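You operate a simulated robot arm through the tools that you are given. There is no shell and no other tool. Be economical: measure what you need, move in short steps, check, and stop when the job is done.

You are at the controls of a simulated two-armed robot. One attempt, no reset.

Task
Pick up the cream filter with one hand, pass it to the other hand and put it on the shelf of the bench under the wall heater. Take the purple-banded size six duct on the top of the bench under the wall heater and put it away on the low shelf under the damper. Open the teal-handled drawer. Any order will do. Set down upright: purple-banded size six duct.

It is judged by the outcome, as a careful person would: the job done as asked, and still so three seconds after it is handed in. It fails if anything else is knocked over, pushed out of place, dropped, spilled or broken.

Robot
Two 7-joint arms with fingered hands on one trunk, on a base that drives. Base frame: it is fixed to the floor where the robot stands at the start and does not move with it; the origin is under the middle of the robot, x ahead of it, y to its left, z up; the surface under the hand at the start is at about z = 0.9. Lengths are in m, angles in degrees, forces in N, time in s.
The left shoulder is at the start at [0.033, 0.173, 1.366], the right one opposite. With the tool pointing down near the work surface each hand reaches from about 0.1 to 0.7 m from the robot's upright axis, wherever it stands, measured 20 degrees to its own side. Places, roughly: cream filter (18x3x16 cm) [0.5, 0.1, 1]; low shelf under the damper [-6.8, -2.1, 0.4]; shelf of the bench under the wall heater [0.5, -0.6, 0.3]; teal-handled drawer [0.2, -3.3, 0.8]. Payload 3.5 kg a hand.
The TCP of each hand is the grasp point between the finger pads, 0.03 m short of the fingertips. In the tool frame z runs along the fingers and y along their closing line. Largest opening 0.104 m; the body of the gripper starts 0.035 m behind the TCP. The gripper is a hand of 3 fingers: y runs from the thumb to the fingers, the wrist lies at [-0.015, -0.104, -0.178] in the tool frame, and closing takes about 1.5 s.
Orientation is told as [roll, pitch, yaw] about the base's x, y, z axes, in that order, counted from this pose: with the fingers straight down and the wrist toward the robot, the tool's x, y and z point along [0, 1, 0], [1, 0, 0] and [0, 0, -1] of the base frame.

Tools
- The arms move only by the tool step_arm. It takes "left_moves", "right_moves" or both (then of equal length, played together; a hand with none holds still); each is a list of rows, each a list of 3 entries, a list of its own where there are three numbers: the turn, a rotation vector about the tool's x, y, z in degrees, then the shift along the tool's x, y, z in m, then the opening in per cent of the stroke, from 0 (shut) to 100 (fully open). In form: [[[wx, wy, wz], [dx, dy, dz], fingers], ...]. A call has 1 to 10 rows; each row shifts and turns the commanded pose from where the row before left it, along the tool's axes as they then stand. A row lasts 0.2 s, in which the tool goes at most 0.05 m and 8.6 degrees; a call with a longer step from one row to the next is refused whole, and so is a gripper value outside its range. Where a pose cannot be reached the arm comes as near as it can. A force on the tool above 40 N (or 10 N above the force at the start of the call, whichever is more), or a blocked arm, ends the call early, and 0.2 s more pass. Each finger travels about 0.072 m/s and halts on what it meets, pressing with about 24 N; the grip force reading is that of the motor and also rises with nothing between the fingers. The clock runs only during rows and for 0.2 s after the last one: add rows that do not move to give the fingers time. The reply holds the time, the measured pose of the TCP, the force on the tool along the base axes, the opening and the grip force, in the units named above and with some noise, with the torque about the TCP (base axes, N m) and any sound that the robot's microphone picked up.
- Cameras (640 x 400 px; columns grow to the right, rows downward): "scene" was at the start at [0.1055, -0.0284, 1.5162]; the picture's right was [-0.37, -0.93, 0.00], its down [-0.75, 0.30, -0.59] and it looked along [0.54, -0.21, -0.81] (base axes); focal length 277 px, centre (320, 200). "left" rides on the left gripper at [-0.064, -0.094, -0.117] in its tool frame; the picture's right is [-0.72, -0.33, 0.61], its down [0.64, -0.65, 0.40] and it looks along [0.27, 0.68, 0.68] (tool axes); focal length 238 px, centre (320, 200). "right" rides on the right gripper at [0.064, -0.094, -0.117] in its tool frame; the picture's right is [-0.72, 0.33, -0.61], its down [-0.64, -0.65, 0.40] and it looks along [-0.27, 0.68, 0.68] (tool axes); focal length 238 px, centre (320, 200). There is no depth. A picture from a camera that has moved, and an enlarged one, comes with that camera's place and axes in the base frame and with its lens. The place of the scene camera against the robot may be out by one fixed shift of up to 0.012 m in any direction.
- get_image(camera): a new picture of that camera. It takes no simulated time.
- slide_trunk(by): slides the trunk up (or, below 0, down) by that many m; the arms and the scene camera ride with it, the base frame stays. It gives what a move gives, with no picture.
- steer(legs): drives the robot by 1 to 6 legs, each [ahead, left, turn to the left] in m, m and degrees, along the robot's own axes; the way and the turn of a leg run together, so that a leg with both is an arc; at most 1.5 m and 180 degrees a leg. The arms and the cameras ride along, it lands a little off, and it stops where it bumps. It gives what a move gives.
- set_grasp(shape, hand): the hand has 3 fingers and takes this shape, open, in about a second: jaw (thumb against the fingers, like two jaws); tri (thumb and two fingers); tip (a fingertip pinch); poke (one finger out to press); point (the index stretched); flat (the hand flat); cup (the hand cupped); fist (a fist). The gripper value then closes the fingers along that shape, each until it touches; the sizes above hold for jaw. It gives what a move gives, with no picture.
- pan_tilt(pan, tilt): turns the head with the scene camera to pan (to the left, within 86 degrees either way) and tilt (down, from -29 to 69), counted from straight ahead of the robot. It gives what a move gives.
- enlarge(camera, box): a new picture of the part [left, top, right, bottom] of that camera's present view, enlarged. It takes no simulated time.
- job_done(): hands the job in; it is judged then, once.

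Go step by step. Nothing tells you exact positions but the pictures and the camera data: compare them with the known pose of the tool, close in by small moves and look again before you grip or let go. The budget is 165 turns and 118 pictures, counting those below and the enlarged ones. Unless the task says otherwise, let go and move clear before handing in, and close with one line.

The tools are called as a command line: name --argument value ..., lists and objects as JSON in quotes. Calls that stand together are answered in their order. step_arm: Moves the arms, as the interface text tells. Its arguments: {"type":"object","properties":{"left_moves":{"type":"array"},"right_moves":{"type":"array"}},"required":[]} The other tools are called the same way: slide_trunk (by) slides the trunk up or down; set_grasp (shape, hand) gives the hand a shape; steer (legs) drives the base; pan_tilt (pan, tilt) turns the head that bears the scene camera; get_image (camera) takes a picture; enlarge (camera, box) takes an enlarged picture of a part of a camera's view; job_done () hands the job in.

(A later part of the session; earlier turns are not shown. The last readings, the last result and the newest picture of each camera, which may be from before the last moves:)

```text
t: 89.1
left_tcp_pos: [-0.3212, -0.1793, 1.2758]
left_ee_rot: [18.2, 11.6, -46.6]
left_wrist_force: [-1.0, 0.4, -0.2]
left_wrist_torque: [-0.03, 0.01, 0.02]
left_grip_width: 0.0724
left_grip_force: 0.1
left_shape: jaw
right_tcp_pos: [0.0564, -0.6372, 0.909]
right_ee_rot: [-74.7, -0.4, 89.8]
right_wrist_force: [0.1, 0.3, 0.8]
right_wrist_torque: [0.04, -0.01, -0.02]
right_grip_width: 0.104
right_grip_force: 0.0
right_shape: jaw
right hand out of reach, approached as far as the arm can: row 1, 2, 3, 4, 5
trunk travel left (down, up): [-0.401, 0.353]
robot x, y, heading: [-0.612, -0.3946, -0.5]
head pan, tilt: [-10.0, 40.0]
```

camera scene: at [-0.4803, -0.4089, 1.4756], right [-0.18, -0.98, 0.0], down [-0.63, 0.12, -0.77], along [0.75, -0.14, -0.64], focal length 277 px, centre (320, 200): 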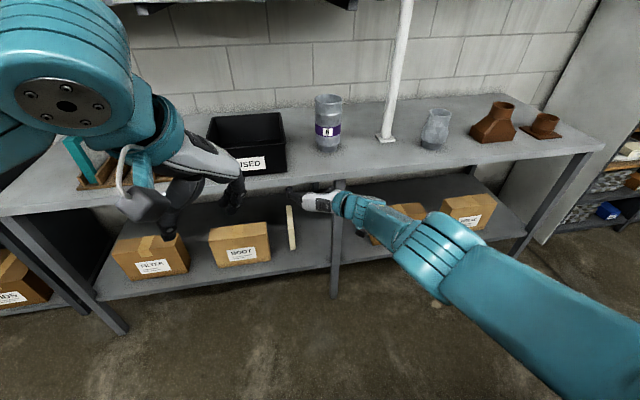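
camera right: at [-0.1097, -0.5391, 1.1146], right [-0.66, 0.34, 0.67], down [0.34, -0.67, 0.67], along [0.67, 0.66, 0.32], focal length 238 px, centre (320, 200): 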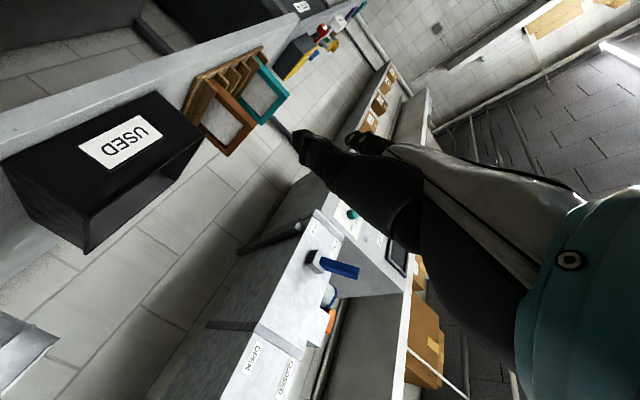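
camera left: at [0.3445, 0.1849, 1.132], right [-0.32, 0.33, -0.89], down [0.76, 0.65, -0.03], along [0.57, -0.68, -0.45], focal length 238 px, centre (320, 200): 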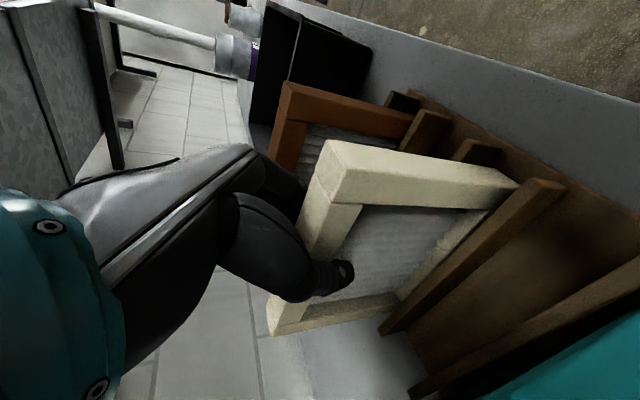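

step_arm --right_moves '[[[0, 0, 0], [0, 0, 0], 100], [[0, 0, 0], [0, 0, 0], 100]]'

pan_tilt --pan -40 --tilt 45

get_image --camera "scene"

```text
t: 89.7
left_tcp_pos: [-0.3225, -0.1798, 1.2748]
left_ee_rot: [18.2, 11.7, -46.7]
left_wrist_force: [0.2, -0.3, -0.3]
left_wrist_torque: [0.03, 0.02, 0.0]
left_grip_width: 0.0725
left_grip_force: 0.1
left_shape: jaw
right_tcp_pos: [0.0573, -0.6371, 0.9101]
right_ee_rot: [-74.8, -0.5, 89.7]
right_wrist_force: [-0.4, -0.2, -0.2]
right_wrist_torque: [-0.01, -0.03, 0.01]
right_grip_width: 0.104
right_grip_force: 0.1
right_shape: jaw
trunk travel left (down, up): [-0.401, 0.353]
robot x, y, heading: [-0.6135, -0.3907, -0.5]
head pan, tilt: [-10.0, 40.0]
```

```text
t: 90.7
left_tcp_pos: [-0.3215, -0.1779, 1.2746]
left_ee_rot: [18.2, 11.6, -46.6]
left_wrist_force: [-0.3, 0.4, -0.9]
left_wrist_torque: [0.0, -0.01, 0.0]
left_grip_width: 0.0727
left_grip_force: 0.0
left_shape: jaw
right_tcp_pos: [0.0573, -0.6377, 0.9105]
right_ee_rot: [-74.8, -0.3, 89.8]
right_wrist_force: [-0.1, -0.3, 0.2]
right_wrist_torque: [0.01, 0.0, -0.03]
right_grip_width: 0.1039
right_grip_force: 0.1
right_shape: jaw
trunk travel left (down, up): [-0.401, 0.353]
robot x, y, heading: [-0.6146, -0.3929, -0.9]
head pan, tilt: [-40.0, 45.0]
```

```text
64 pictures are left
camera scene: at [-0.5018, -0.4461, 1.4683], right [-0.65, -0.76, 0.0], down [-0.54, 0.46, -0.71], along [0.54, -0.46, -0.71], focal length 277 px, centre (320, 200)
```

scene: 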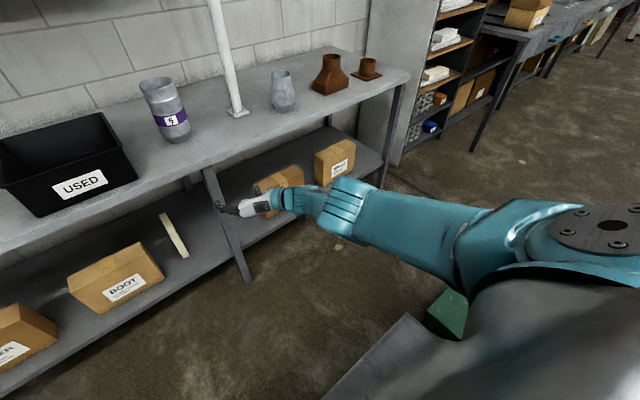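

step_arm --right_moves '[[[0, 0, 0], [-0.0386, 0, -0.0104], 100], [[0, 0, 0], [-0.0386, 0, -0.0104], 100], [[0, 0, 0], [-0.0386, 0, -0.0104], 100], [[0, 0, 0], [0, 0, 0], 100]]'

step_arm --right_moves '[[[0, 0, 0], [0.0104, 0, -0.0386], 100], [[0, 0, 0], [0.0104, 0, -0.0386], 100], [[0, 0, 0], [0, 0, 0], 100]]'

```text
t: 91.7
left_tcp_pos: [-0.3226, -0.179, 1.276]
left_ee_rot: [18.2, 11.6, -46.6]
left_wrist_force: [-0.3, -0.3, -0.5]
left_wrist_torque: [-0.02, 0.0, 0.0]
left_grip_width: 0.0725
left_grip_force: 0.1
left_shape: jaw
right_tcp_pos: [0.108, -0.652, 1.0014]
right_ee_rot: [-74.7, -0.4, 89.8]
right_wrist_force: [-0.4, 0.3, 0.0]
right_wrist_torque: [0.0, -0.03, -0.03]
right_grip_width: 0.1038
right_grip_force: 0.1
right_shape: jaw
right hand out of reach, approached as far as the arm can: row 1, 2, 3
trunk travel left (down, up): [-0.401, 0.353]
robot x, y, heading: [-0.6104, -0.393, -0.2]
head pan, tilt: [-40.0, 45.0]
```

```text
t: 92.5
left_tcp_pos: [-0.3206, -0.1743, 1.2742]
left_ee_rot: [18.0, 11.5, -46.6]
left_wrist_force: [-0.6, 1.2, 0.2]
left_wrist_torque: [-0.05, 0.03, 0.0]
left_grip_width: 0.0723
left_grip_force: 0.1
left_shape: jaw
right_tcp_pos: [0.0318, -0.6471, 1.002]
right_ee_rot: [-74.6, -0.3, 89.8]
right_wrist_force: [-0.2, 0.0, -0.2]
right_wrist_torque: [-0.04, 0.04, -0.05]
right_grip_width: 0.1037
right_grip_force: 0.1
right_shape: jaw
right hand out of reach, approached as far as the arm can: row 1
trunk travel left (down, up): [-0.401, 0.353]
robot x, y, heading: [-0.6147, -0.3876, -0.8]
head pan, tilt: [-40.0, 45.0]
```

steer --legs '[[0.32, 0.01, 0.6]]'

get_image --camera "scene"

get_image --camera "right"

```text
t: 94.6
left_tcp_pos: [-0.0116, -0.1646, 1.2767]
left_ee_rot: [18.2, 11.6, -45.7]
left_wrist_force: [0.2, 0.6, -0.2]
left_wrist_torque: [-0.01, 0.0, -0.01]
left_grip_width: 0.0724
left_grip_force: 0.0
left_shape: jaw
right_tcp_pos: [0.3465, -0.6318, 1.0011]
right_ee_rot: [-74.6, -0.4, 90.8]
right_wrist_force: [-0.3, 0.3, -0.5]
right_wrist_torque: [-0.05, 0.03, 0.02]
right_grip_width: 0.1039
right_grip_force: 0.0
right_shape: jaw
trunk travel left (down, up): [-0.401, 0.353]
robot x, y, heading: [-0.3004, -0.3823, 0.6]
head pan, tilt: [-40.0, 45.0]
```

```text
63 pictures are left
camera scene: at [-0.1888, -0.4348, 1.4682], right [-0.64, -0.77, 0.0], down [-0.55, 0.45, -0.71], along [0.54, -0.45, -0.71], focal length 277 px, centre (320, 200)
```

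scene: 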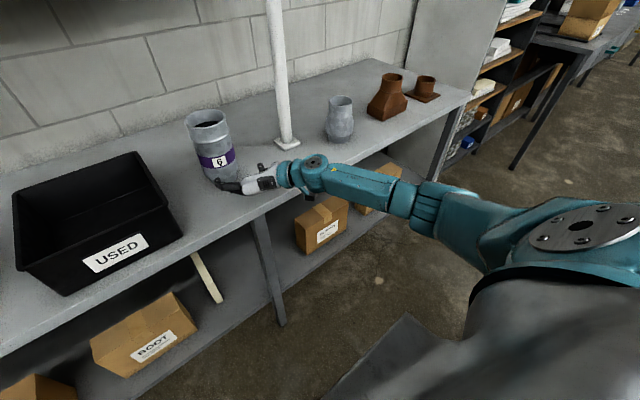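

```text
62 pictures are left
camera right: at [0.2187, -0.7266, 0.9709], right [-0.41, 0.32, 0.86], down [0.57, -0.65, 0.51], along [0.72, 0.69, 0.09], focal length 238 px, centre (320, 200)
```

right: 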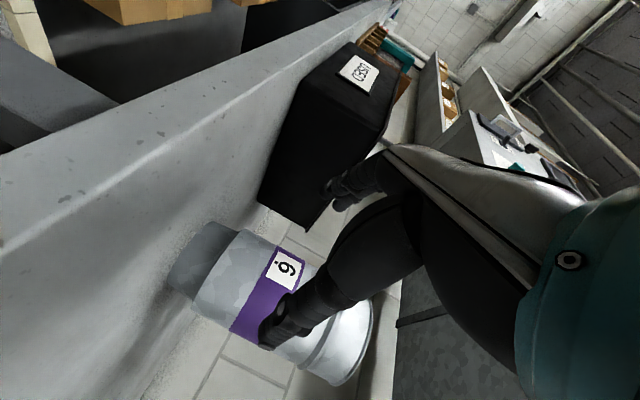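

step_arm --right_moves '[[[0.77, 0, 0.21], [0.0251, 0.0058, 0.0067], 100], [[0, 0, 0], [-0.0078, 0, 0.029], 100], [[0, 0, 0], [-0.0052, 0, 0.0193], 100], [[0, 0, 0], [0, 0, 0], 100]]'

get_image --camera "right"

enlarge --camera "scene" --box '[150, 80, 310, 230]'

```text
t: 95.6
left_tcp_pos: [-0.0134, -0.1656, 1.275]
left_ee_rot: [18.3, 11.6, -45.6]
left_wrist_force: [0.0, 0.2, -0.9]
left_wrist_torque: [0.0, 0.01, -0.01]
left_grip_width: 0.0727
left_grip_force: 0.1
left_shape: jaw
right_tcp_pos: [0.3969, -0.6248, 0.9741]
right_ee_rot: [-74.6, -0.5, 89.8]
right_wrist_force: [-0.5, -0.2, -0.1]
right_wrist_torque: [-0.03, 0.01, -0.01]
right_grip_width: 0.1038
right_grip_force: 0.0
right_shape: jaw
trunk travel left (down, up): [-0.401, 0.353]
robot x, y, heading: [-0.2992, -0.3853, 0.6]
head pan, tilt: [-40.0, 45.0]
```

```text
61 pictures are left
camera right: at [0.2665, -0.7194, 0.9436], right [-0.4, 0.32, 0.86], down [0.56, -0.66, 0.51], along [0.73, 0.68, 0.09], focal length 238 px, centre (320, 200)
```

right: 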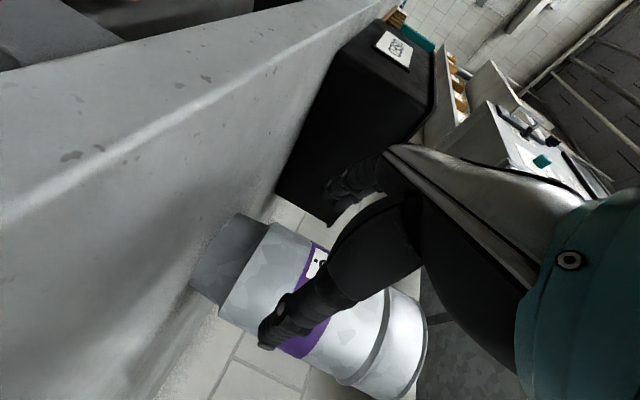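

```text
2.67 times, centred on (230, 155) of scene
camera zoom: at [-0.1896, -0.4351, 1.4683], right [-0.64, -0.77, 0.0], down [-0.54, 0.45, -0.71], along [0.54, -0.45, -0.71], focal length 738 px, centre (560, 320)
```

zoom: 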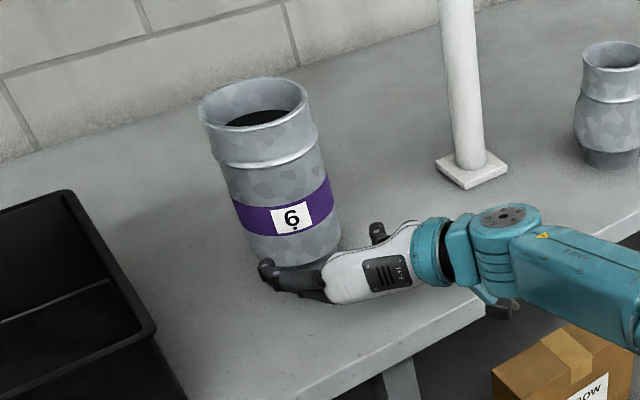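

step_arm --right_moves '[[[0, 0, 0], [-0.0039, 0.0005, 0.0145], 100], [[0, 0, 0], [-0.0039, 0, 0.0145], 100], [[0, 0, 0], [-0.0039, 0, 0.0145], 100], [[0, 0, 0], [0, 0, 0], 100]]'

get_image --camera "right"

enlarge --camera "scene" --box '[150, 80, 310, 230]'

```text
t: 96.6
left_tcp_pos: [-0.0147, -0.1649, 1.275]
left_ee_rot: [18.3, 11.6, -45.7]
left_wrist_force: [0.2, 0.5, 0.4]
left_wrist_torque: [-0.03, 0.0, -0.01]
left_grip_width: 0.0726
left_grip_force: 0.1
left_shape: jaw
right_tcp_pos: [0.4141, -0.6212, 0.975]
right_ee_rot: [-74.9, -0.4, 89.9]
right_wrist_force: [-0.3, -0.8, 0.1]
right_wrist_torque: [-0.02, -0.01, -0.01]
right_grip_width: 0.104
right_grip_force: 0.0
right_shape: jaw
right hand out of reach, approached as far as the arm can: row 2, 3
trunk travel left (down, up): [-0.401, 0.353]
robot x, y, heading: [-0.3007, -0.3793, 0.5]
head pan, tilt: [-40.0, 45.0]
```

```text
59 pictures are left
camera right: at [0.2845, -0.7157, 0.9452], right [-0.4, 0.32, 0.86], down [0.56, -0.66, 0.51], along [0.73, 0.68, 0.09], focal length 238 px, centre (320, 200)
```

right: 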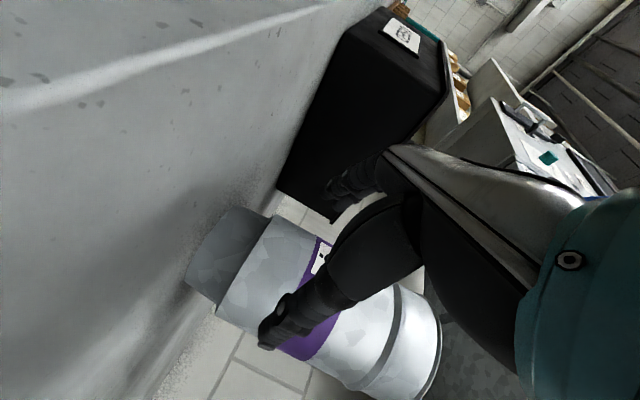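

```text
2.67 times, centred on (230, 155) of scene
camera zoom: at [-0.1896, -0.4349, 1.4683], right [-0.64, -0.77, 0.0], down [-0.54, 0.45, -0.71], along [0.54, -0.45, -0.71], focal length 738 px, centre (560, 320)
```

zoom: 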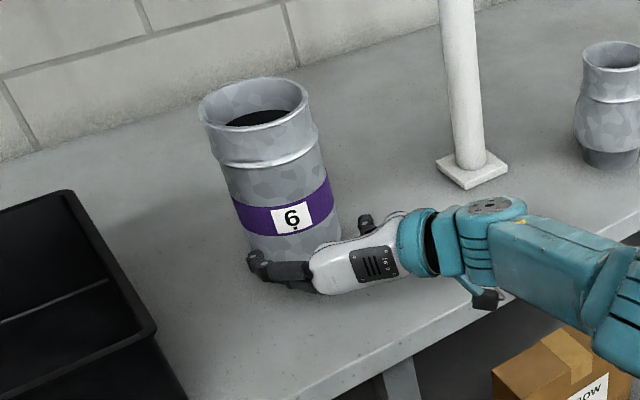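

step_arm --right_moves '[[[0, 0, 0], [0.0078, 0, -0.029], 100], [[0, 0, 0], [0.0078, 0, -0.029], 100], [[0, 0, 0], [0.0078, 0, -0.029], 100], [[0, 0, 0], [0.0052, 0, -0.0193], 100], [[0, 0, 0], [0, 0, 0], 100]]'

```text
t: 97.8
left_tcp_pos: [-0.0132, -0.1642, 1.2764]
left_ee_rot: [18.2, 11.6, -45.7]
left_wrist_force: [-0.4, 0.0, 0.3]
left_wrist_torque: [-0.02, 0.02, 0.02]
left_grip_width: 0.0725
left_grip_force: 0.0
left_shape: jaw
right_tcp_pos: [0.3018, -0.6249, 0.9743]
right_ee_rot: [-74.7, -0.4, 89.8]
right_wrist_force: [-0.7, 0.5, -0.4]
right_wrist_torque: [-0.01, 0.02, -0.03]
right_grip_width: 0.104
right_grip_force: 0.0
right_shape: jaw
trunk travel left (down, up): [-0.401, 0.353]
robot x, y, heading: [-0.3025, -0.3841, 0.5]
head pan, tilt: [-40.0, 45.0]
```

steer --legs '[[0.12, 0, -0.5]]'

enlarge --camera "scene" --box '[120, 80, 320, 240]'

```text
t: 99.0
left_tcp_pos: [0.1081, -0.1677, 1.2758]
left_ee_rot: [18.1, 11.6, -46.2]
left_wrist_force: [-0.3, 0.8, -0.8]
left_wrist_torque: [0.03, 0.0, 0.01]
left_grip_width: 0.0725
left_grip_force: 0.0
left_shape: jaw
right_tcp_pos: [0.4191, -0.6299, 0.9751]
right_ee_rot: [-74.7, -0.3, 89.3]
right_wrist_force: [0.5, 0.1, -0.2]
right_wrist_torque: [0.02, -0.02, -0.03]
right_grip_width: 0.1037
right_grip_force: 0.0
right_shape: jaw
trunk travel left (down, up): [-0.401, 0.353]
robot x, y, heading: [-0.1824, -0.3821, -0.1]
head pan, tilt: [-40.0, 45.0]
```

```text
2.50 times, centred on (220, 160) of scene
camera zoom: at [-0.0703, -0.4354, 1.4682], right [-0.64, -0.76, 0.0], down [-0.54, 0.46, -0.71], along [0.54, -0.46, -0.71], focal length 692 px, centre (570, 300)
```

zoom: 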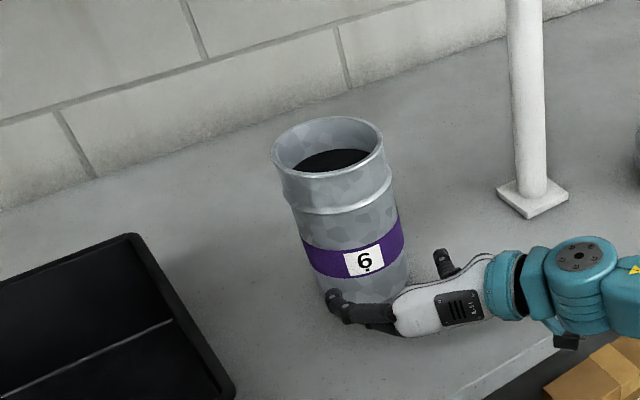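

step_arm --right_moves '[[[-0.6, 0, -0.16], [0, 0.006, 0], 100], [[0, 0, 0], [-0.0039, 0, 0.0145], 100], [[0, 0, 0], [-0.0026, 0, 0.0097], 100], [[0, 0, 0], [0, 0, 0], 100]]'

enlarge --camera "scene" --box '[180, 120, 280, 220]'

get_image --camera "right"

```text
t: 100.0
left_tcp_pos: [0.1073, -0.1668, 1.2765]
left_ee_rot: [18.3, 11.6, -46.2]
left_wrist_force: [0.6, 0.9, -0.2]
left_wrist_torque: [-0.02, 0.0, -0.01]
left_grip_width: 0.0725
left_grip_force: 0.1
left_shape: jaw
right_tcp_pos: [0.4437, -0.6235, 0.976]
right_ee_rot: [-74.8, -0.5, 90.0]
right_wrist_force: [-0.4, -0.1, -0.1]
right_wrist_torque: [-0.01, 0.03, 0.01]
right_grip_width: 0.1038
right_grip_force: 0.0
right_shape: jaw
trunk travel left (down, up): [-0.401, 0.353]
robot x, y, heading: [-0.1857, -0.3813, -0.3]
head pan, tilt: [-40.0, 45.0]
```

```text
4.00 times, centred on (230, 170) of scene
camera zoom: at [-0.0714, -0.4355, 1.4683], right [-0.64, -0.76, 0.0], down [-0.54, 0.46, -0.71], along [0.54, -0.46, -0.71], focal length 1107 px, centre (680, 320)
```

zoom: 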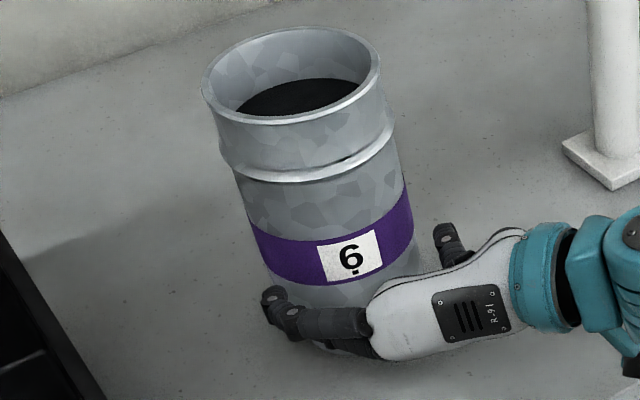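

```text
55 pictures are left
camera right: at [0.3146, -0.7175, 0.9447], right [-0.4, 0.32, 0.86], down [0.56, -0.66, 0.51], along [0.73, 0.68, 0.09], focal length 238 px, centre (320, 200)
```

right: 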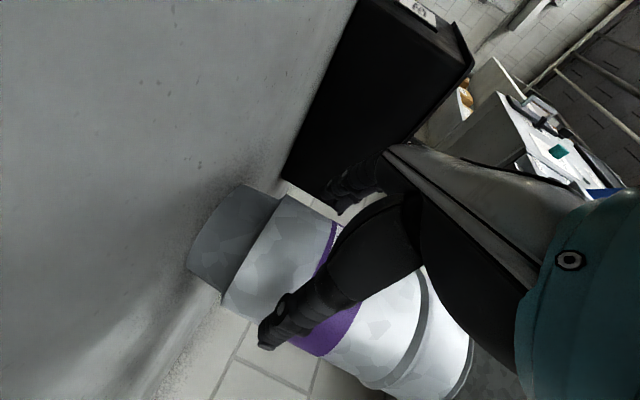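

Projecting the hand and the duct into the same view shows the hand centred to within about 2 mm. Advancing slowly.

step_arm --right_moves '[[[0, 0, 0], [0, -0.0015, 0], 100], [[0, 0, 0], [-0.0021, 0, 0.0077], 100], [[0, 0, 0], [-0.0021, 0, 0.0077], 100], [[0, 0, 0], [-0.0021, 0, 0.0077], 100], [[0, 0, 0], [0, 0, 0], 100]]'

enlarge --camera "scene" --box '[180, 120, 280, 220]'

```text
t: 101.2
left_tcp_pos: [0.1076, -0.1677, 1.2758]
left_ee_rot: [18.3, 11.6, -46.2]
left_wrist_force: [-0.3, 0.6, -0.3]
left_wrist_torque: [-0.01, 0.04, 0.03]
left_grip_width: 0.0726
left_grip_force: 0.0
left_shape: jaw
right_tcp_pos: [0.4669, -0.6247, 0.9756]
right_ee_rot: [-74.7, -0.4, 90.1]
right_wrist_force: [0.0, 0.0, -0.4]
right_wrist_torque: [0.02, 0.0, 0.01]
right_grip_width: 0.104
right_grip_force: 0.0
right_shape: jaw
trunk travel left (down, up): [-0.401, 0.353]
robot x, y, heading: [-0.1856, -0.3831, -0.0]
head pan, tilt: [-40.0, 45.0]
```

```text
4.00 times, centred on (230, 170) of scene
camera zoom: at [-0.0716, -0.4355, 1.4683], right [-0.64, -0.76, 0.0], down [-0.54, 0.46, -0.71], along [0.54, -0.46, -0.71], focal length 1107 px, centre (680, 320)
```

zoom: 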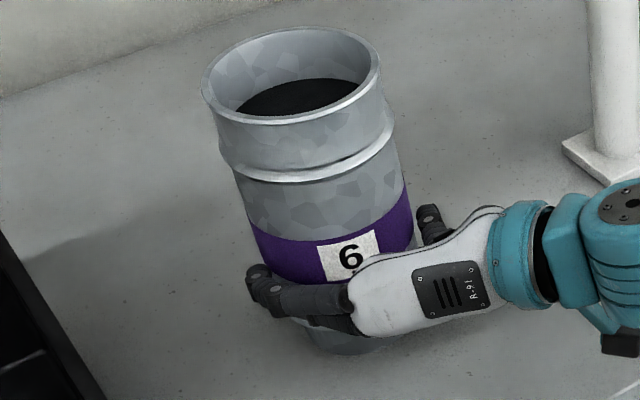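

step_arm --right_moves '[[[0, 0, 0], [-0.0021, 0, 0.0077], 100], [[0, 0, 0], [-0.0021, 0, 0.0077], 100], [[0, 0, 0], [-0.0013, 0, 0.005], 100], [[0, 0, 0], [0, 0, 0], 100]]'

enlarge --camera "scene" --box '[180, 120, 280, 220]'

```text
t: 102.2
left_tcp_pos: [0.1061, -0.1667, 1.2768]
left_ee_rot: [18.4, 11.6, -46.3]
left_wrist_force: [-0.5, 0.1, -0.4]
left_wrist_torque: [0.02, -0.03, -0.01]
left_grip_width: 0.0723
left_grip_force: 0.1
left_shape: jaw
right_tcp_pos: [0.4883, -0.6248, 0.977]
right_ee_rot: [-74.8, -0.3, 90.0]
right_wrist_force: [-0.7, 0.4, 0.3]
right_wrist_torque: [-0.02, -0.01, 0.0]
right_grip_width: 0.1038
right_grip_force: 0.0
right_shape: jaw
trunk travel left (down, up): [-0.401, 0.353]
robot x, y, heading: [-0.1803, -0.3827, -0.0]
head pan, tilt: [-40.0, 45.0]
```

```text
4.00 times, centred on (230, 170) of scene
camera zoom: at [-0.0717, -0.4355, 1.4683], right [-0.64, -0.76, 0.0], down [-0.54, 0.46, -0.71], along [0.54, -0.46, -0.71], focal length 1107 px, centre (680, 320)
```

zoom: 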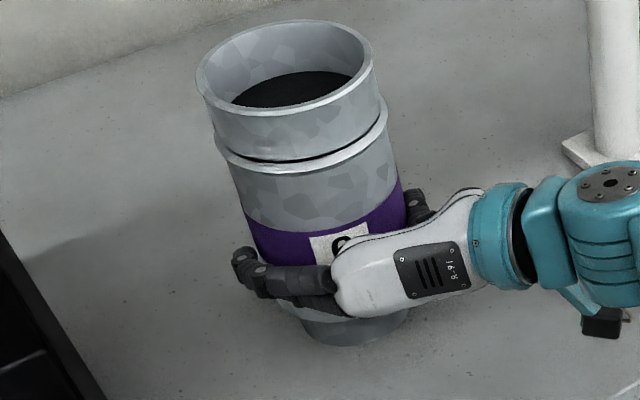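

Palm touches the duct, which stayed upright. Closing.

step_arm --right_moves '[[[0, 0, 0], [0, 0, 0], 90], [[0, 0, 0], [0, 0, 0], 70], [[0, 0, 0], [0, 0, 0], 40], [[0, 0, 0], [0, 0, 0], 0], [[0, 0, 0], [0, 0, 0], 0], [[0, 0, 0], [0, 0, 0], 0], [[0, 0, 0], [0, 0, 0], 0], [[0, 0, 0], [0, 0, 0], 0]]'

step_arm --right_moves '[[[0, 0, 0], [-0.0193, 0, -0.0052], 0], [[0, 0, 0], [-0.0193, 0, -0.0052], 0], [[0, 0, 0], [-0.0193, 0, -0.0052], 0], [[0, 0, 0], [0, 0, 0], 0]]'

get_image --camera "scene"

```text
t: 104.0
left_tcp_pos: [0.1075, -0.1665, 1.2752]
left_ee_rot: [18.3, 11.6, -46.2]
left_wrist_force: [-0.2, 0.4, -0.2]
left_wrist_torque: [-0.02, 0.02, 0.01]
left_grip_width: 0.0726
left_grip_force: 0.0
left_shape: jaw
right_tcp_pos: [0.489, -0.626, 0.9776]
right_ee_rot: [-74.6, -0.4, 90.0]
right_wrist_force: [-0.5, 1.1, 0.5]
right_wrist_torque: [0.0, 0.03, -0.01]
right_grip_width: 0.0935
right_grip_force: 24.6
right_shape: jaw
trunk travel left (down, up): [-0.401, 0.353]
robot x, y, heading: [-0.1854, -0.3821, 0.1]
head pan, tilt: [-40.0, 45.0]
```

```text
t: 105.0
left_tcp_pos: [0.1071, -0.1673, 1.2748]
left_ee_rot: [18.2, 11.5, -46.1]
left_wrist_force: [-0.1, -0.3, 0.3]
left_wrist_torque: [0.01, 0.0, -0.01]
left_grip_width: 0.0726
left_grip_force: 0.0
left_shape: jaw
right_tcp_pos: [0.4872, -0.6255, 1.0351]
right_ee_rot: [-74.7, -0.5, 90.0]
right_wrist_force: [-0.6, -0.2, -3.4]
right_wrist_torque: [0.02, 0.13, 0.01]
right_grip_width: 0.094
right_grip_force: 23.3
right_shape: jaw
trunk travel left (down, up): [-0.401, 0.353]
robot x, y, heading: [-0.1866, -0.3803, -0.1]
head pan, tilt: [-40.0, 45.0]
```

```text
52 pictures are left
camera scene: at [-0.0709, -0.4355, 1.4682], right [-0.64, -0.76, 0.0], down [-0.54, 0.46, -0.71], along [0.54, -0.46, -0.71], focal length 277 px, centre (320, 200)
```

scene: 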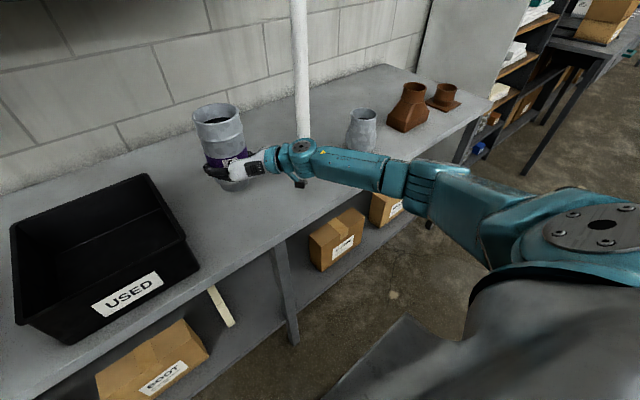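

steer --legs '[[-0.7, 0.05, 0]]'

pan_tilt --pan -86 --tilt 20

get_image --camera "scene"

pan_tilt --pan 80 --tilt 20

get_image --camera "scene"

```text
t: 108.8
left_tcp_pos: [-0.5884, -0.1139, 1.2761]
left_ee_rot: [18.2, 11.6, -46.6]
left_wrist_force: [-0.8, -0.3, 0.1]
left_wrist_torque: [-0.04, -0.06, 0.02]
left_grip_width: 0.0725
left_grip_force: 0.1
left_shape: jaw
right_tcp_pos: [-0.2111, -0.5759, 1.0348]
right_ee_rot: [-74.7, -0.3, 89.6]
right_wrist_force: [-0.4, 0.3, -2.9]
right_wrist_torque: [-0.01, 0.06, -0.03]
right_grip_width: 0.0938
right_grip_force: 23.8
right_shape: jaw
trunk travel left (down, up): [-0.401, 0.353]
robot x, y, heading: [-0.8836, -0.3275, -0.8]
head pan, tilt: [-40.0, 45.0]
```

```text
t: 110.0
left_tcp_pos: [-0.588, -0.115, 1.2762]
left_ee_rot: [18.2, 11.6, -46.6]
left_wrist_force: [0.0, 0.1, -0.6]
left_wrist_torque: [-0.02, 0.0, 0.0]
left_grip_width: 0.0724
left_grip_force: 0.0
left_shape: jaw
right_tcp_pos: [-0.2117, -0.5753, 1.0355]
right_ee_rot: [-74.7, -0.4, 89.6]
right_wrist_force: [-0.4, -0.7, -3.7]
right_wrist_torque: [0.02, 0.07, -0.01]
right_grip_width: 0.0938
right_grip_force: 24.0
right_shape: jaw
trunk travel left (down, up): [-0.401, 0.353]
robot x, y, heading: [-0.8799, -0.3269, -0.6]
head pan, tilt: [-85.9, 20.0]
```

```text
51 pictures are left
camera scene: at [-0.8241, -0.4222, 1.5069], right [-1.0, -0.06, 0.0], down [-0.02, 0.34, -0.94], along [0.06, -0.94, -0.34], focal length 277 px, centre (320, 200)
```

scene: 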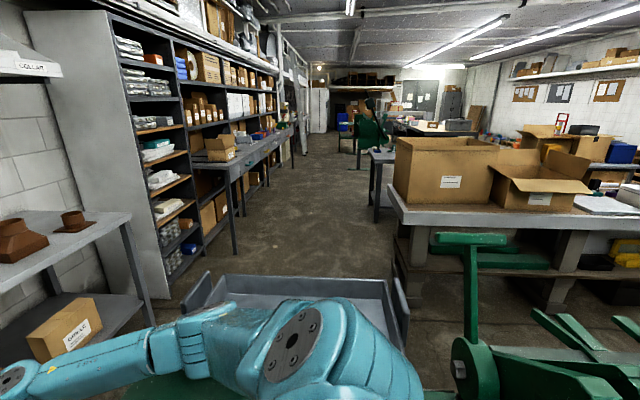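

```text
t: 112.5
left_tcp_pos: [-0.5885, -0.1133, 1.276]
left_ee_rot: [18.2, 11.6, -46.7]
left_wrist_force: [0.5, 0.2, 0.1]
left_wrist_torque: [0.0, 0.01, 0.02]
left_grip_width: 0.0726
left_grip_force: 0.1
left_shape: jaw
right_tcp_pos: [-0.2101, -0.5752, 1.0351]
right_ee_rot: [-74.8, -0.4, 89.6]
right_wrist_force: [0.6, 0.4, -3.5]
right_wrist_torque: [-0.01, 0.08, -0.04]
right_grip_width: 0.0938
right_grip_force: 24.0
right_shape: jaw
trunk travel left (down, up): [-0.401, 0.353]
robot x, y, heading: [-0.8808, -0.3237, -0.6]
head pan, tilt: [80.0, 20.0]
```

```text
50 pictures are left
camera scene: at [-0.8131, -0.2377, 1.5069], right [0.98, -0.18, 0.0], down [-0.06, -0.34, -0.94], along [0.17, 0.92, -0.34], focal length 277 px, centre (320, 200)
```

scene: 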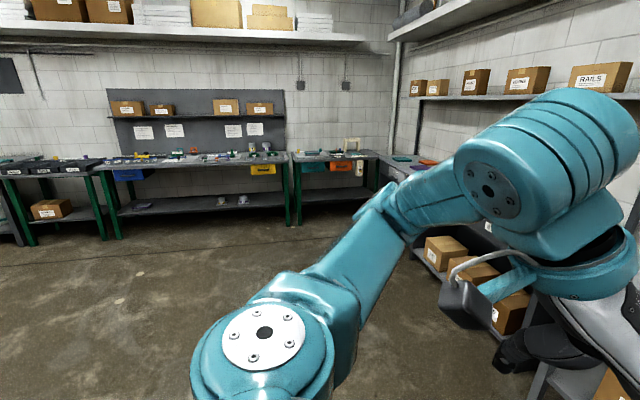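

steer --legs '[[0, 0.1, 110]]'

pan_tilt --pan 60 --tilt 15

get_image --camera "scene"

```text
t: 117.5
left_tcp_pos: [-1.2484, -0.0737, 1.276]
left_ee_rot: [18.2, 11.6, 63.2]
left_wrist_force: [-0.7, 0.8, 0.3]
left_wrist_torque: [0.0, -0.02, 0.01]
left_grip_width: 0.0723
left_grip_force: 0.0
left_shape: jaw
right_tcp_pos: [-0.9418, 0.4372, 1.0356]
right_ee_rot: [-74.8, -0.4, -160.5]
right_wrist_force: [-0.6, 0.0, -3.6]
right_wrist_torque: [-0.06, -0.02, 0.0]
right_grip_width: 0.0939
right_grip_force: 24.0
right_shape: jaw
trunk travel left (down, up): [-0.401, 0.353]
robot x, y, heading: [-0.9505, -0.278, 109.2]
head pan, tilt: [80.0, 20.0]
```

```text
t: 118.3
left_tcp_pos: [-1.2475, -0.0746, 1.2755]
left_ee_rot: [18.2, 11.6, 63.3]
left_wrist_force: [-0.4, -0.2, -0.3]
left_wrist_torque: [-0.01, 0.04, -0.03]
left_grip_width: 0.0726
left_grip_force: 0.0
left_shape: jaw
right_tcp_pos: [-0.9427, 0.4362, 1.0348]
right_ee_rot: [-74.7, -0.4, -160.5]
right_wrist_force: [0.1, -0.5, -2.8]
right_wrist_torque: [-0.07, 0.01, -0.03]
right_grip_width: 0.0938
right_grip_force: 24.2
right_shape: jaw
trunk travel left (down, up): [-0.401, 0.353]
robot x, y, heading: [-0.9459, -0.2794, 109.5]
head pan, tilt: [60.0, 15.0]
```

```text
49 pictures are left
camera scene: at [-1.0425, -0.2255, 1.515], right [0.18, 0.98, 0.0], down [0.25, -0.05, -0.97], along [-0.95, 0.18, -0.26], focal length 277 px, centre (320, 200)
```

scene: 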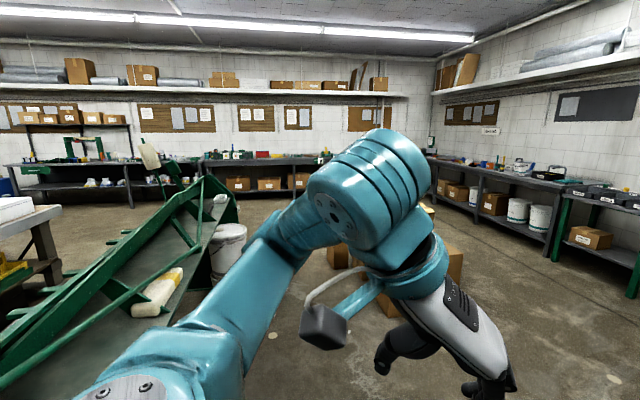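

steer --legs '[[0, 0, 35]]'

pan_tilt --pan -5 --tilt 25

get_image --camera "scene"

```text
t: 120.4
left_tcp_pos: [-1.3104, -0.2813, 1.2757]
left_ee_rot: [18.2, 11.6, 97.8]
left_wrist_force: [0.0, 0.0, -0.1]
left_wrist_torque: [0.0, 0.02, 0.01]
left_grip_width: 0.0724
left_grip_force: 0.0
left_shape: jaw
right_tcp_pos: [-1.3491, 0.3145, 1.0353]
right_ee_rot: [-74.7, -0.5, -126.0]
right_wrist_force: [0.1, 0.0, -3.3]
right_wrist_torque: [-0.03, -0.04, -0.03]
right_grip_width: 0.0932
right_grip_force: 23.5
right_shape: jaw
trunk travel left (down, up): [-0.401, 0.353]
robot x, y, heading: [-0.9479, -0.277, 144.0]
head pan, tilt: [60.0, 15.0]
```

```text
t: 121.7
left_tcp_pos: [-1.3107, -0.281, 1.2762]
left_ee_rot: [18.2, 11.6, 97.8]
left_wrist_force: [-0.6, -0.3, 0.1]
left_wrist_torque: [0.0, -0.01, -0.02]
left_grip_width: 0.0726
left_grip_force: 0.0
left_shape: jaw
right_tcp_pos: [-1.3488, 0.314, 1.0348]
right_ee_rot: [-74.7, -0.3, -126.0]
right_wrist_force: [0.1, -0.1, -3.8]
right_wrist_torque: [-0.05, -0.1, 0.01]
right_grip_width: 0.0936
right_grip_force: 24.7
right_shape: jaw
trunk travel left (down, up): [-0.401, 0.353]
robot x, y, heading: [-0.9504, -0.2779, 143.9]
head pan, tilt: [-5.0, 25.0]
```

```text
48 pictures are left
camera scene: at [-1.0388, -0.1959, 1.4988], right [0.66, 0.75, 0.0], down [0.32, -0.28, -0.91], along [-0.68, 0.59, -0.42], focal length 277 px, centre (320, 200)
```

scene: 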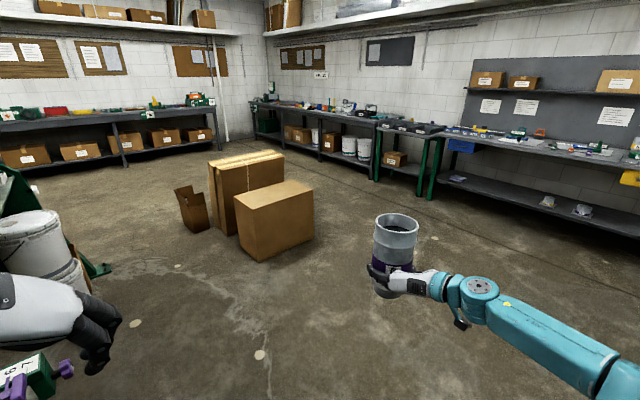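

The floor is open to the right of the boxes. I'll drive around them toward the far wall, carrying the duct upright.

steer --legs '[[0, 0, -21.5], [1.4, 0, 0], [1.2, 0, 0], [0, 0, 57.5]]'

pan_tilt --pan 20 --tilt 25

get_image --camera "scene"

```text
t: 138.0
left_tcp_pos: [-2.7126, 1.6448, 1.2764]
left_ee_rot: [18.1, 11.6, 134.9]
left_wrist_force: [-0.7, -1.0, -0.8]
left_wrist_torque: [0.01, 0.01, 0.0]
left_grip_width: 0.0723
left_grip_force: 0.0
left_shape: jaw
right_tcp_pos: [-3.1014, 2.0975, 1.0349]
right_ee_rot: [-74.7, -0.4, -89.0]
right_wrist_force: [0.6, -0.2, -3.9]
right_wrist_torque: [0.01, -0.05, 0.04]
right_grip_width: 0.0936
right_grip_force: 24.0
right_shape: jaw
trunk travel left (down, up): [-0.401, 0.353]
robot x, y, heading: [-2.4254, 1.8653, -179.1]
head pan, tilt: [-5.0, 25.0]
```

```text
t: 138.9
left_tcp_pos: [-2.7122, 1.6463, 1.2765]
left_ee_rot: [18.3, 11.6, 134.8]
left_wrist_force: [0.2, -0.2, -0.5]
left_wrist_torque: [0.02, 0.04, -0.01]
left_grip_width: 0.0725
left_grip_force: 0.2
left_shape: jaw
right_tcp_pos: [-3.1012, 2.0964, 1.0347]
right_ee_rot: [-74.7, -0.4, -89.0]
right_wrist_force: [0.3, -0.7, -3.8]
right_wrist_torque: [-0.03, -0.1, 0.0]
right_grip_width: 0.0938
right_grip_force: 23.8
right_shape: jaw
trunk travel left (down, up): [-0.401, 0.353]
robot x, y, heading: [-2.4269, 1.8596, -179.0]
head pan, tilt: [20.0, 25.0]
```

```text
47 pictures are left
camera scene: at [-2.5397, 1.8304, 1.4988], right [-0.36, 0.93, 0.0], down [0.4, 0.15, -0.91], along [-0.85, -0.32, -0.42], focal length 277 px, centre (320, 200)
```

scene: 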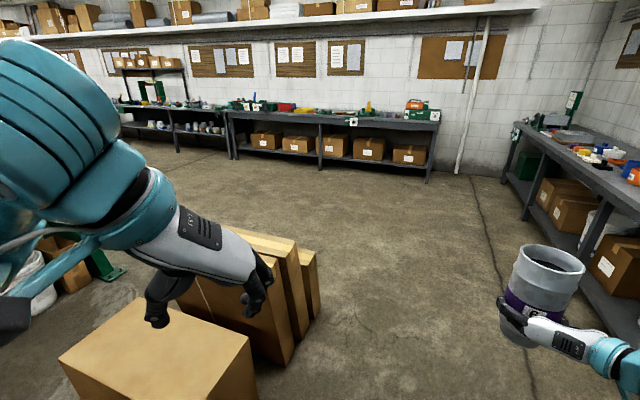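

steer --legs '[[1.4, -0.08, 0], [1.3, 0, 0], [0, 0, 60]]'

pan_tilt --pan 0 --tilt 25

get_image --camera "scene"

```text
t: 154.6
left_tcp_pos: [-5.0816, 1.5288, 1.2749]
left_ee_rot: [18.2, 11.6, -166.6]
left_wrist_force: [-0.2, 0.4, -0.7]
left_wrist_torque: [0.0, 0.0, 0.03]
left_grip_width: 0.0726
left_grip_force: 0.0
left_shape: jaw
right_tcp_pos: [-5.6717, 1.4331, 1.0349]
right_ee_rot: [-74.7, -0.4, -30.5]
right_wrist_force: [-0.5, -0.1, -3.7]
right_wrist_torque: [0.08, -0.04, 0.01]
right_grip_width: 0.0938
right_grip_force: 23.8
right_shape: jaw
trunk travel left (down, up): [-0.401, 0.353]
robot x, y, heading: [-5.1232, 1.8876, -120.9]
head pan, tilt: [20.0, 25.0]
```

```text
t: 155.4
left_tcp_pos: [-5.0818, 1.529, 1.2758]
left_ee_rot: [18.2, 11.6, -166.7]
left_wrist_force: [0.0, -0.7, 0.4]
left_wrist_torque: [-0.01, -0.02, 0.02]
left_grip_width: 0.0724
left_grip_force: 0.1
left_shape: jaw
right_tcp_pos: [-5.6704, 1.4341, 1.0357]
right_ee_rot: [-74.7, -0.4, -30.5]
right_wrist_force: [-0.3, -0.4, -3.5]
right_wrist_torque: [0.04, -0.09, -0.02]
right_grip_width: 0.094
right_grip_force: 23.6
right_shape: jaw
trunk travel left (down, up): [-0.401, 0.353]
robot x, y, heading: [-5.1158, 1.8871, -120.8]
head pan, tilt: [0.0, 25.0]
```

```text
46 pictures are left
camera scene: at [-5.1748, 1.7733, 1.4988], right [-0.86, 0.51, 0.0], down [0.22, 0.36, -0.91], along [-0.46, -0.78, -0.42], focal length 277 px, centre (320, 200)
```

scene: 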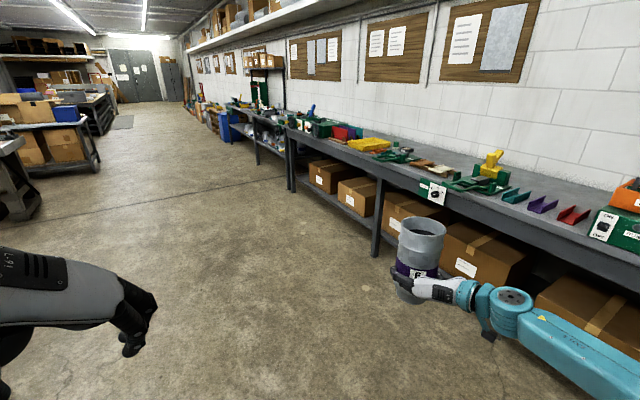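

steer --legs '[[0, 0, 23], [1.4, 0, 0], [1.4, 0, 0], [0, 0, -60]]'

get_image --camera "scene"

```text
t: 172.6
left_tcp_pos: [-5.6439, -1.1505, 1.275]
left_ee_rot: [18.4, 11.5, 158.7]
left_wrist_force: [-0.9, 0.4, 0.7]
left_wrist_torque: [0.0, 0.04, 0.0]
left_grip_width: 0.0724
left_grip_force: 0.0
left_shape: jaw
right_tcp_pos: [-6.1827, -0.8935, 1.0351]
right_ee_rot: [-74.7, -0.4, -65.1]
right_wrist_force: [-0.6, 0.7, -4.1]
right_wrist_torque: [0.03, -0.09, 0.01]
right_grip_width: 0.0937
right_grip_force: 23.9
right_shape: jaw
trunk travel left (down, up): [-0.401, 0.353]
robot x, y, heading: [-5.4697, -0.8321, -155.1]
head pan, tilt: [0.0, 25.0]
```

```text
45 pictures are left
camera scene: at [-5.5784, -0.8892, 1.4988], right [-0.42, 0.91, 0.0], down [0.38, 0.18, -0.91], along [-0.82, -0.38, -0.42], focal length 277 px, centre (320, 200)
```

scene: 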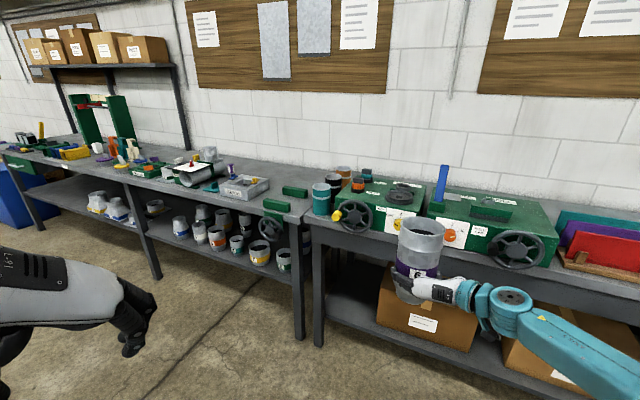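

steer --legs '[[-0.15, 0, 0], [0, 0, -25], [0, 1.1, 0]]'

pan_tilt --pan 0 --tilt 35

get_image --camera "scene"

```text
t: 180.6
left_tcp_pos: [-5.6229, -2.1093, 1.2757]
left_ee_rot: [18.2, 11.6, 134.3]
left_wrist_force: [-0.3, -0.3, -0.3]
left_wrist_torque: [-0.03, 0.02, 0.03]
left_grip_width: 0.0726
left_grip_force: 0.1
left_shape: jaw
right_tcp_pos: [-6.0073, -1.6547, 1.0343]
right_ee_rot: [-74.7, -0.4, -89.5]
right_wrist_force: [0.6, -1.0, -2.6]
right_wrist_torque: [-0.01, -0.12, 0.03]
right_grip_width: 0.0937
right_grip_force: 24.0
right_shape: jaw
trunk travel left (down, up): [-0.401, 0.353]
robot x, y, heading: [-5.3316, -1.8942, -179.8]
head pan, tilt: [0.0, 25.0]
```

```text
t: 181.3
left_tcp_pos: [-5.6218, -2.1098, 1.2757]
left_ee_rot: [18.4, 11.6, 134.2]
left_wrist_force: [-1.2, -0.3, -0.2]
left_wrist_torque: [-0.04, 0.0, 0.02]
left_grip_width: 0.0725
left_grip_force: 0.0
left_shape: jaw
right_tcp_pos: [-6.0066, -1.6531, 1.0343]
right_ee_rot: [-74.6, -0.4, -89.5]
right_wrist_force: [0.0, -0.5, -2.6]
right_wrist_torque: [-0.03, -0.09, 0.0]
right_grip_width: 0.0937
right_grip_force: 24.6
right_shape: jaw
trunk travel left (down, up): [-0.401, 0.353]
robot x, y, heading: [-5.3325, -1.8925, -179.9]
head pan, tilt: [0.0, 35.0]
```

```text
44 pictures are left
camera scene: at [-5.4492, -1.8948, 1.4831], right [-0.01, 1.0, 0.0], down [0.57, 0.0, -0.82], along [-0.82, -0.01, -0.57], focal length 277 px, centre (320, 200)
```

scene: 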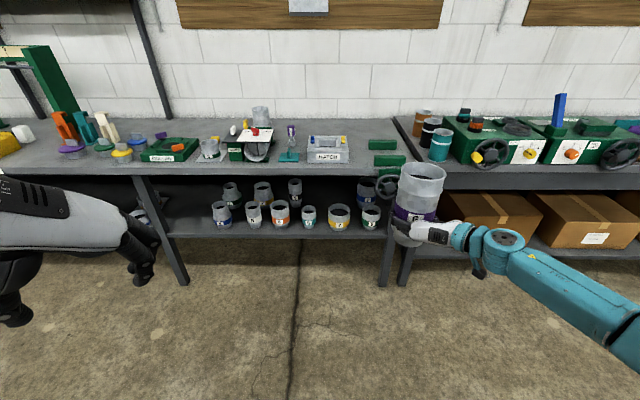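

enlarge --camera "scene" --box '[160, 160, 410, 260]'

enlarge --camera "scene" --box '[130, 90, 410, 180]'

```text
2.56 times, centred on (285, 210) of scene
camera zoom: at [-5.4492, -1.8948, 1.4831], right [-0.01, 1.0, 0.0], down [0.57, 0.0, -0.82], along [-0.82, -0.01, -0.57], focal length 709 px, centre (410, 174)
```

zoom: 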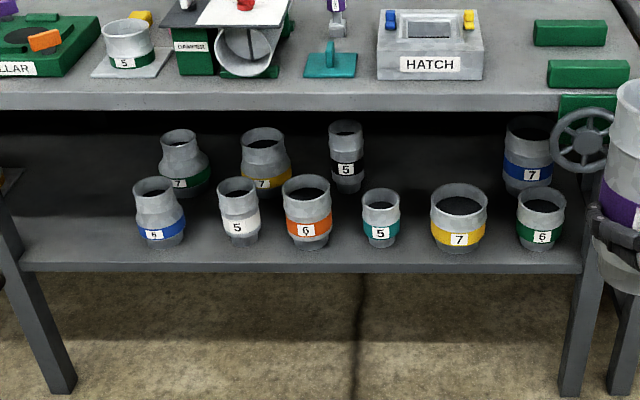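

```text
2.29 times, centred on (270, 135) of scene
camera zoom: at [-5.4492, -1.8948, 1.4831], right [-0.01, 1.0, 0.0], down [0.57, 0.0, -0.82], along [-0.82, -0.01, -0.57], focal length 633 px, centre (434, 349)
```

zoom: 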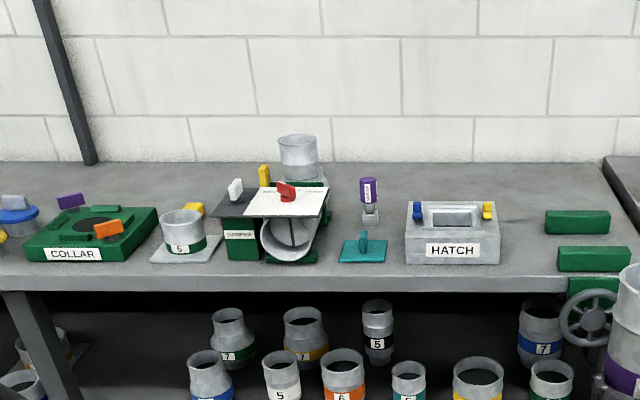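

There is a free space at the left end of that low shelf, left of the blue-banded six. I'll line up with it and lower the trunk.

steer --legs '[[0, 0.95, 0]]'

slide_trunk --by -0.4

pan_tilt --pan -15 --tilt 30

get_image --camera "scene"

```text
t: 186.2
left_tcp_pos: [-5.586, -3.0616, 1.2757]
left_ee_rot: [18.1, 11.6, 136.8]
left_wrist_force: [-0.4, 0.7, 0.2]
left_wrist_torque: [0.0, -0.01, -0.01]
left_grip_width: 0.0723
left_grip_force: 0.1
left_shape: jaw
right_tcp_pos: [-5.9888, -2.6227, 1.0351]
right_ee_rot: [-74.6, -0.3, -87.0]
right_wrist_force: [-0.2, 0.1, -3.2]
right_wrist_torque: [-0.02, -0.09, -0.02]
right_grip_width: 0.094
right_grip_force: 24.6
right_shape: jaw
trunk travel left (down, up): [-0.401, 0.353]
robot x, y, heading: [-5.3051, -2.8278, -177.3]
head pan, tilt: [0.0, 35.0]
```

```text
t: 190.1
left_tcp_pos: [-5.6956, -3.0665, 0.7693]
left_ee_rot: [-1.5, 27.6, 130.0]
left_wrist_force: [-0.2, 0.3, 0.0]
left_wrist_torque: [0.02, -0.01, 0.0]
left_grip_width: 0.0724
left_grip_force: 0.0
left_shape: jaw
right_tcp_pos: [-5.9882, -2.6234, 0.6348]
right_ee_rot: [-74.7, -0.4, -87.0]
right_wrist_force: [-1.0, -0.7, -3.3]
right_wrist_torque: [0.01, -0.08, 0.02]
right_grip_width: 0.0938
right_grip_force: 24.2
right_shape: jaw
trunk travel left (down, up): [-0.001, 0.753]
robot x, y, heading: [-5.3073, -2.8343, -177.2]
head pan, tilt: [0.0, 35.0]
```

```text
t: 190.8
left_tcp_pos: [-5.6962, -3.0666, 0.769]
left_ee_rot: [-1.5, 27.7, 130.1]
left_wrist_force: [0.6, 0.2, 0.2]
left_wrist_torque: [0.0, 0.0, 0.01]
left_grip_width: 0.0724
left_grip_force: 0.0
left_shape: jaw
right_tcp_pos: [-5.9911, -2.6222, 0.6339]
right_ee_rot: [-74.6, -0.5, -87.0]
right_wrist_force: [0.2, 0.3, -3.2]
right_wrist_torque: [-0.02, -0.07, -0.01]
right_grip_width: 0.0937
right_grip_force: 24.4
right_shape: jaw
trunk travel left (down, up): [-0.001, 0.753]
robot x, y, heading: [-5.3088, -2.8363, -176.7]
head pan, tilt: [-15.0, 30.0]
```

```text
41 pictures are left
camera scene: at [-5.6124, -2.8265, 1.0746], right [0.21, 0.98, 0.0], down [0.49, -0.1, -0.87], along [-0.85, 0.18, -0.5], focal length 277 px, centre (320, 200)
```

scene: 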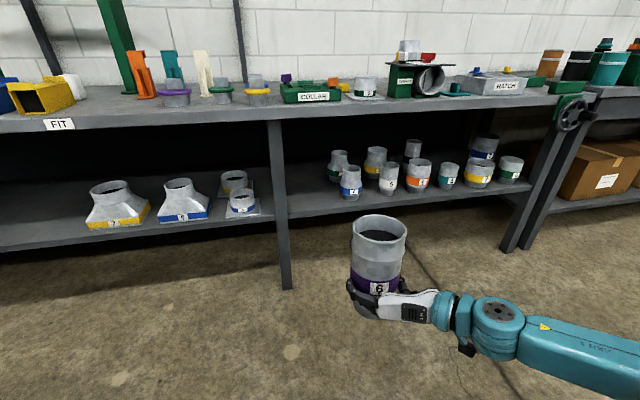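

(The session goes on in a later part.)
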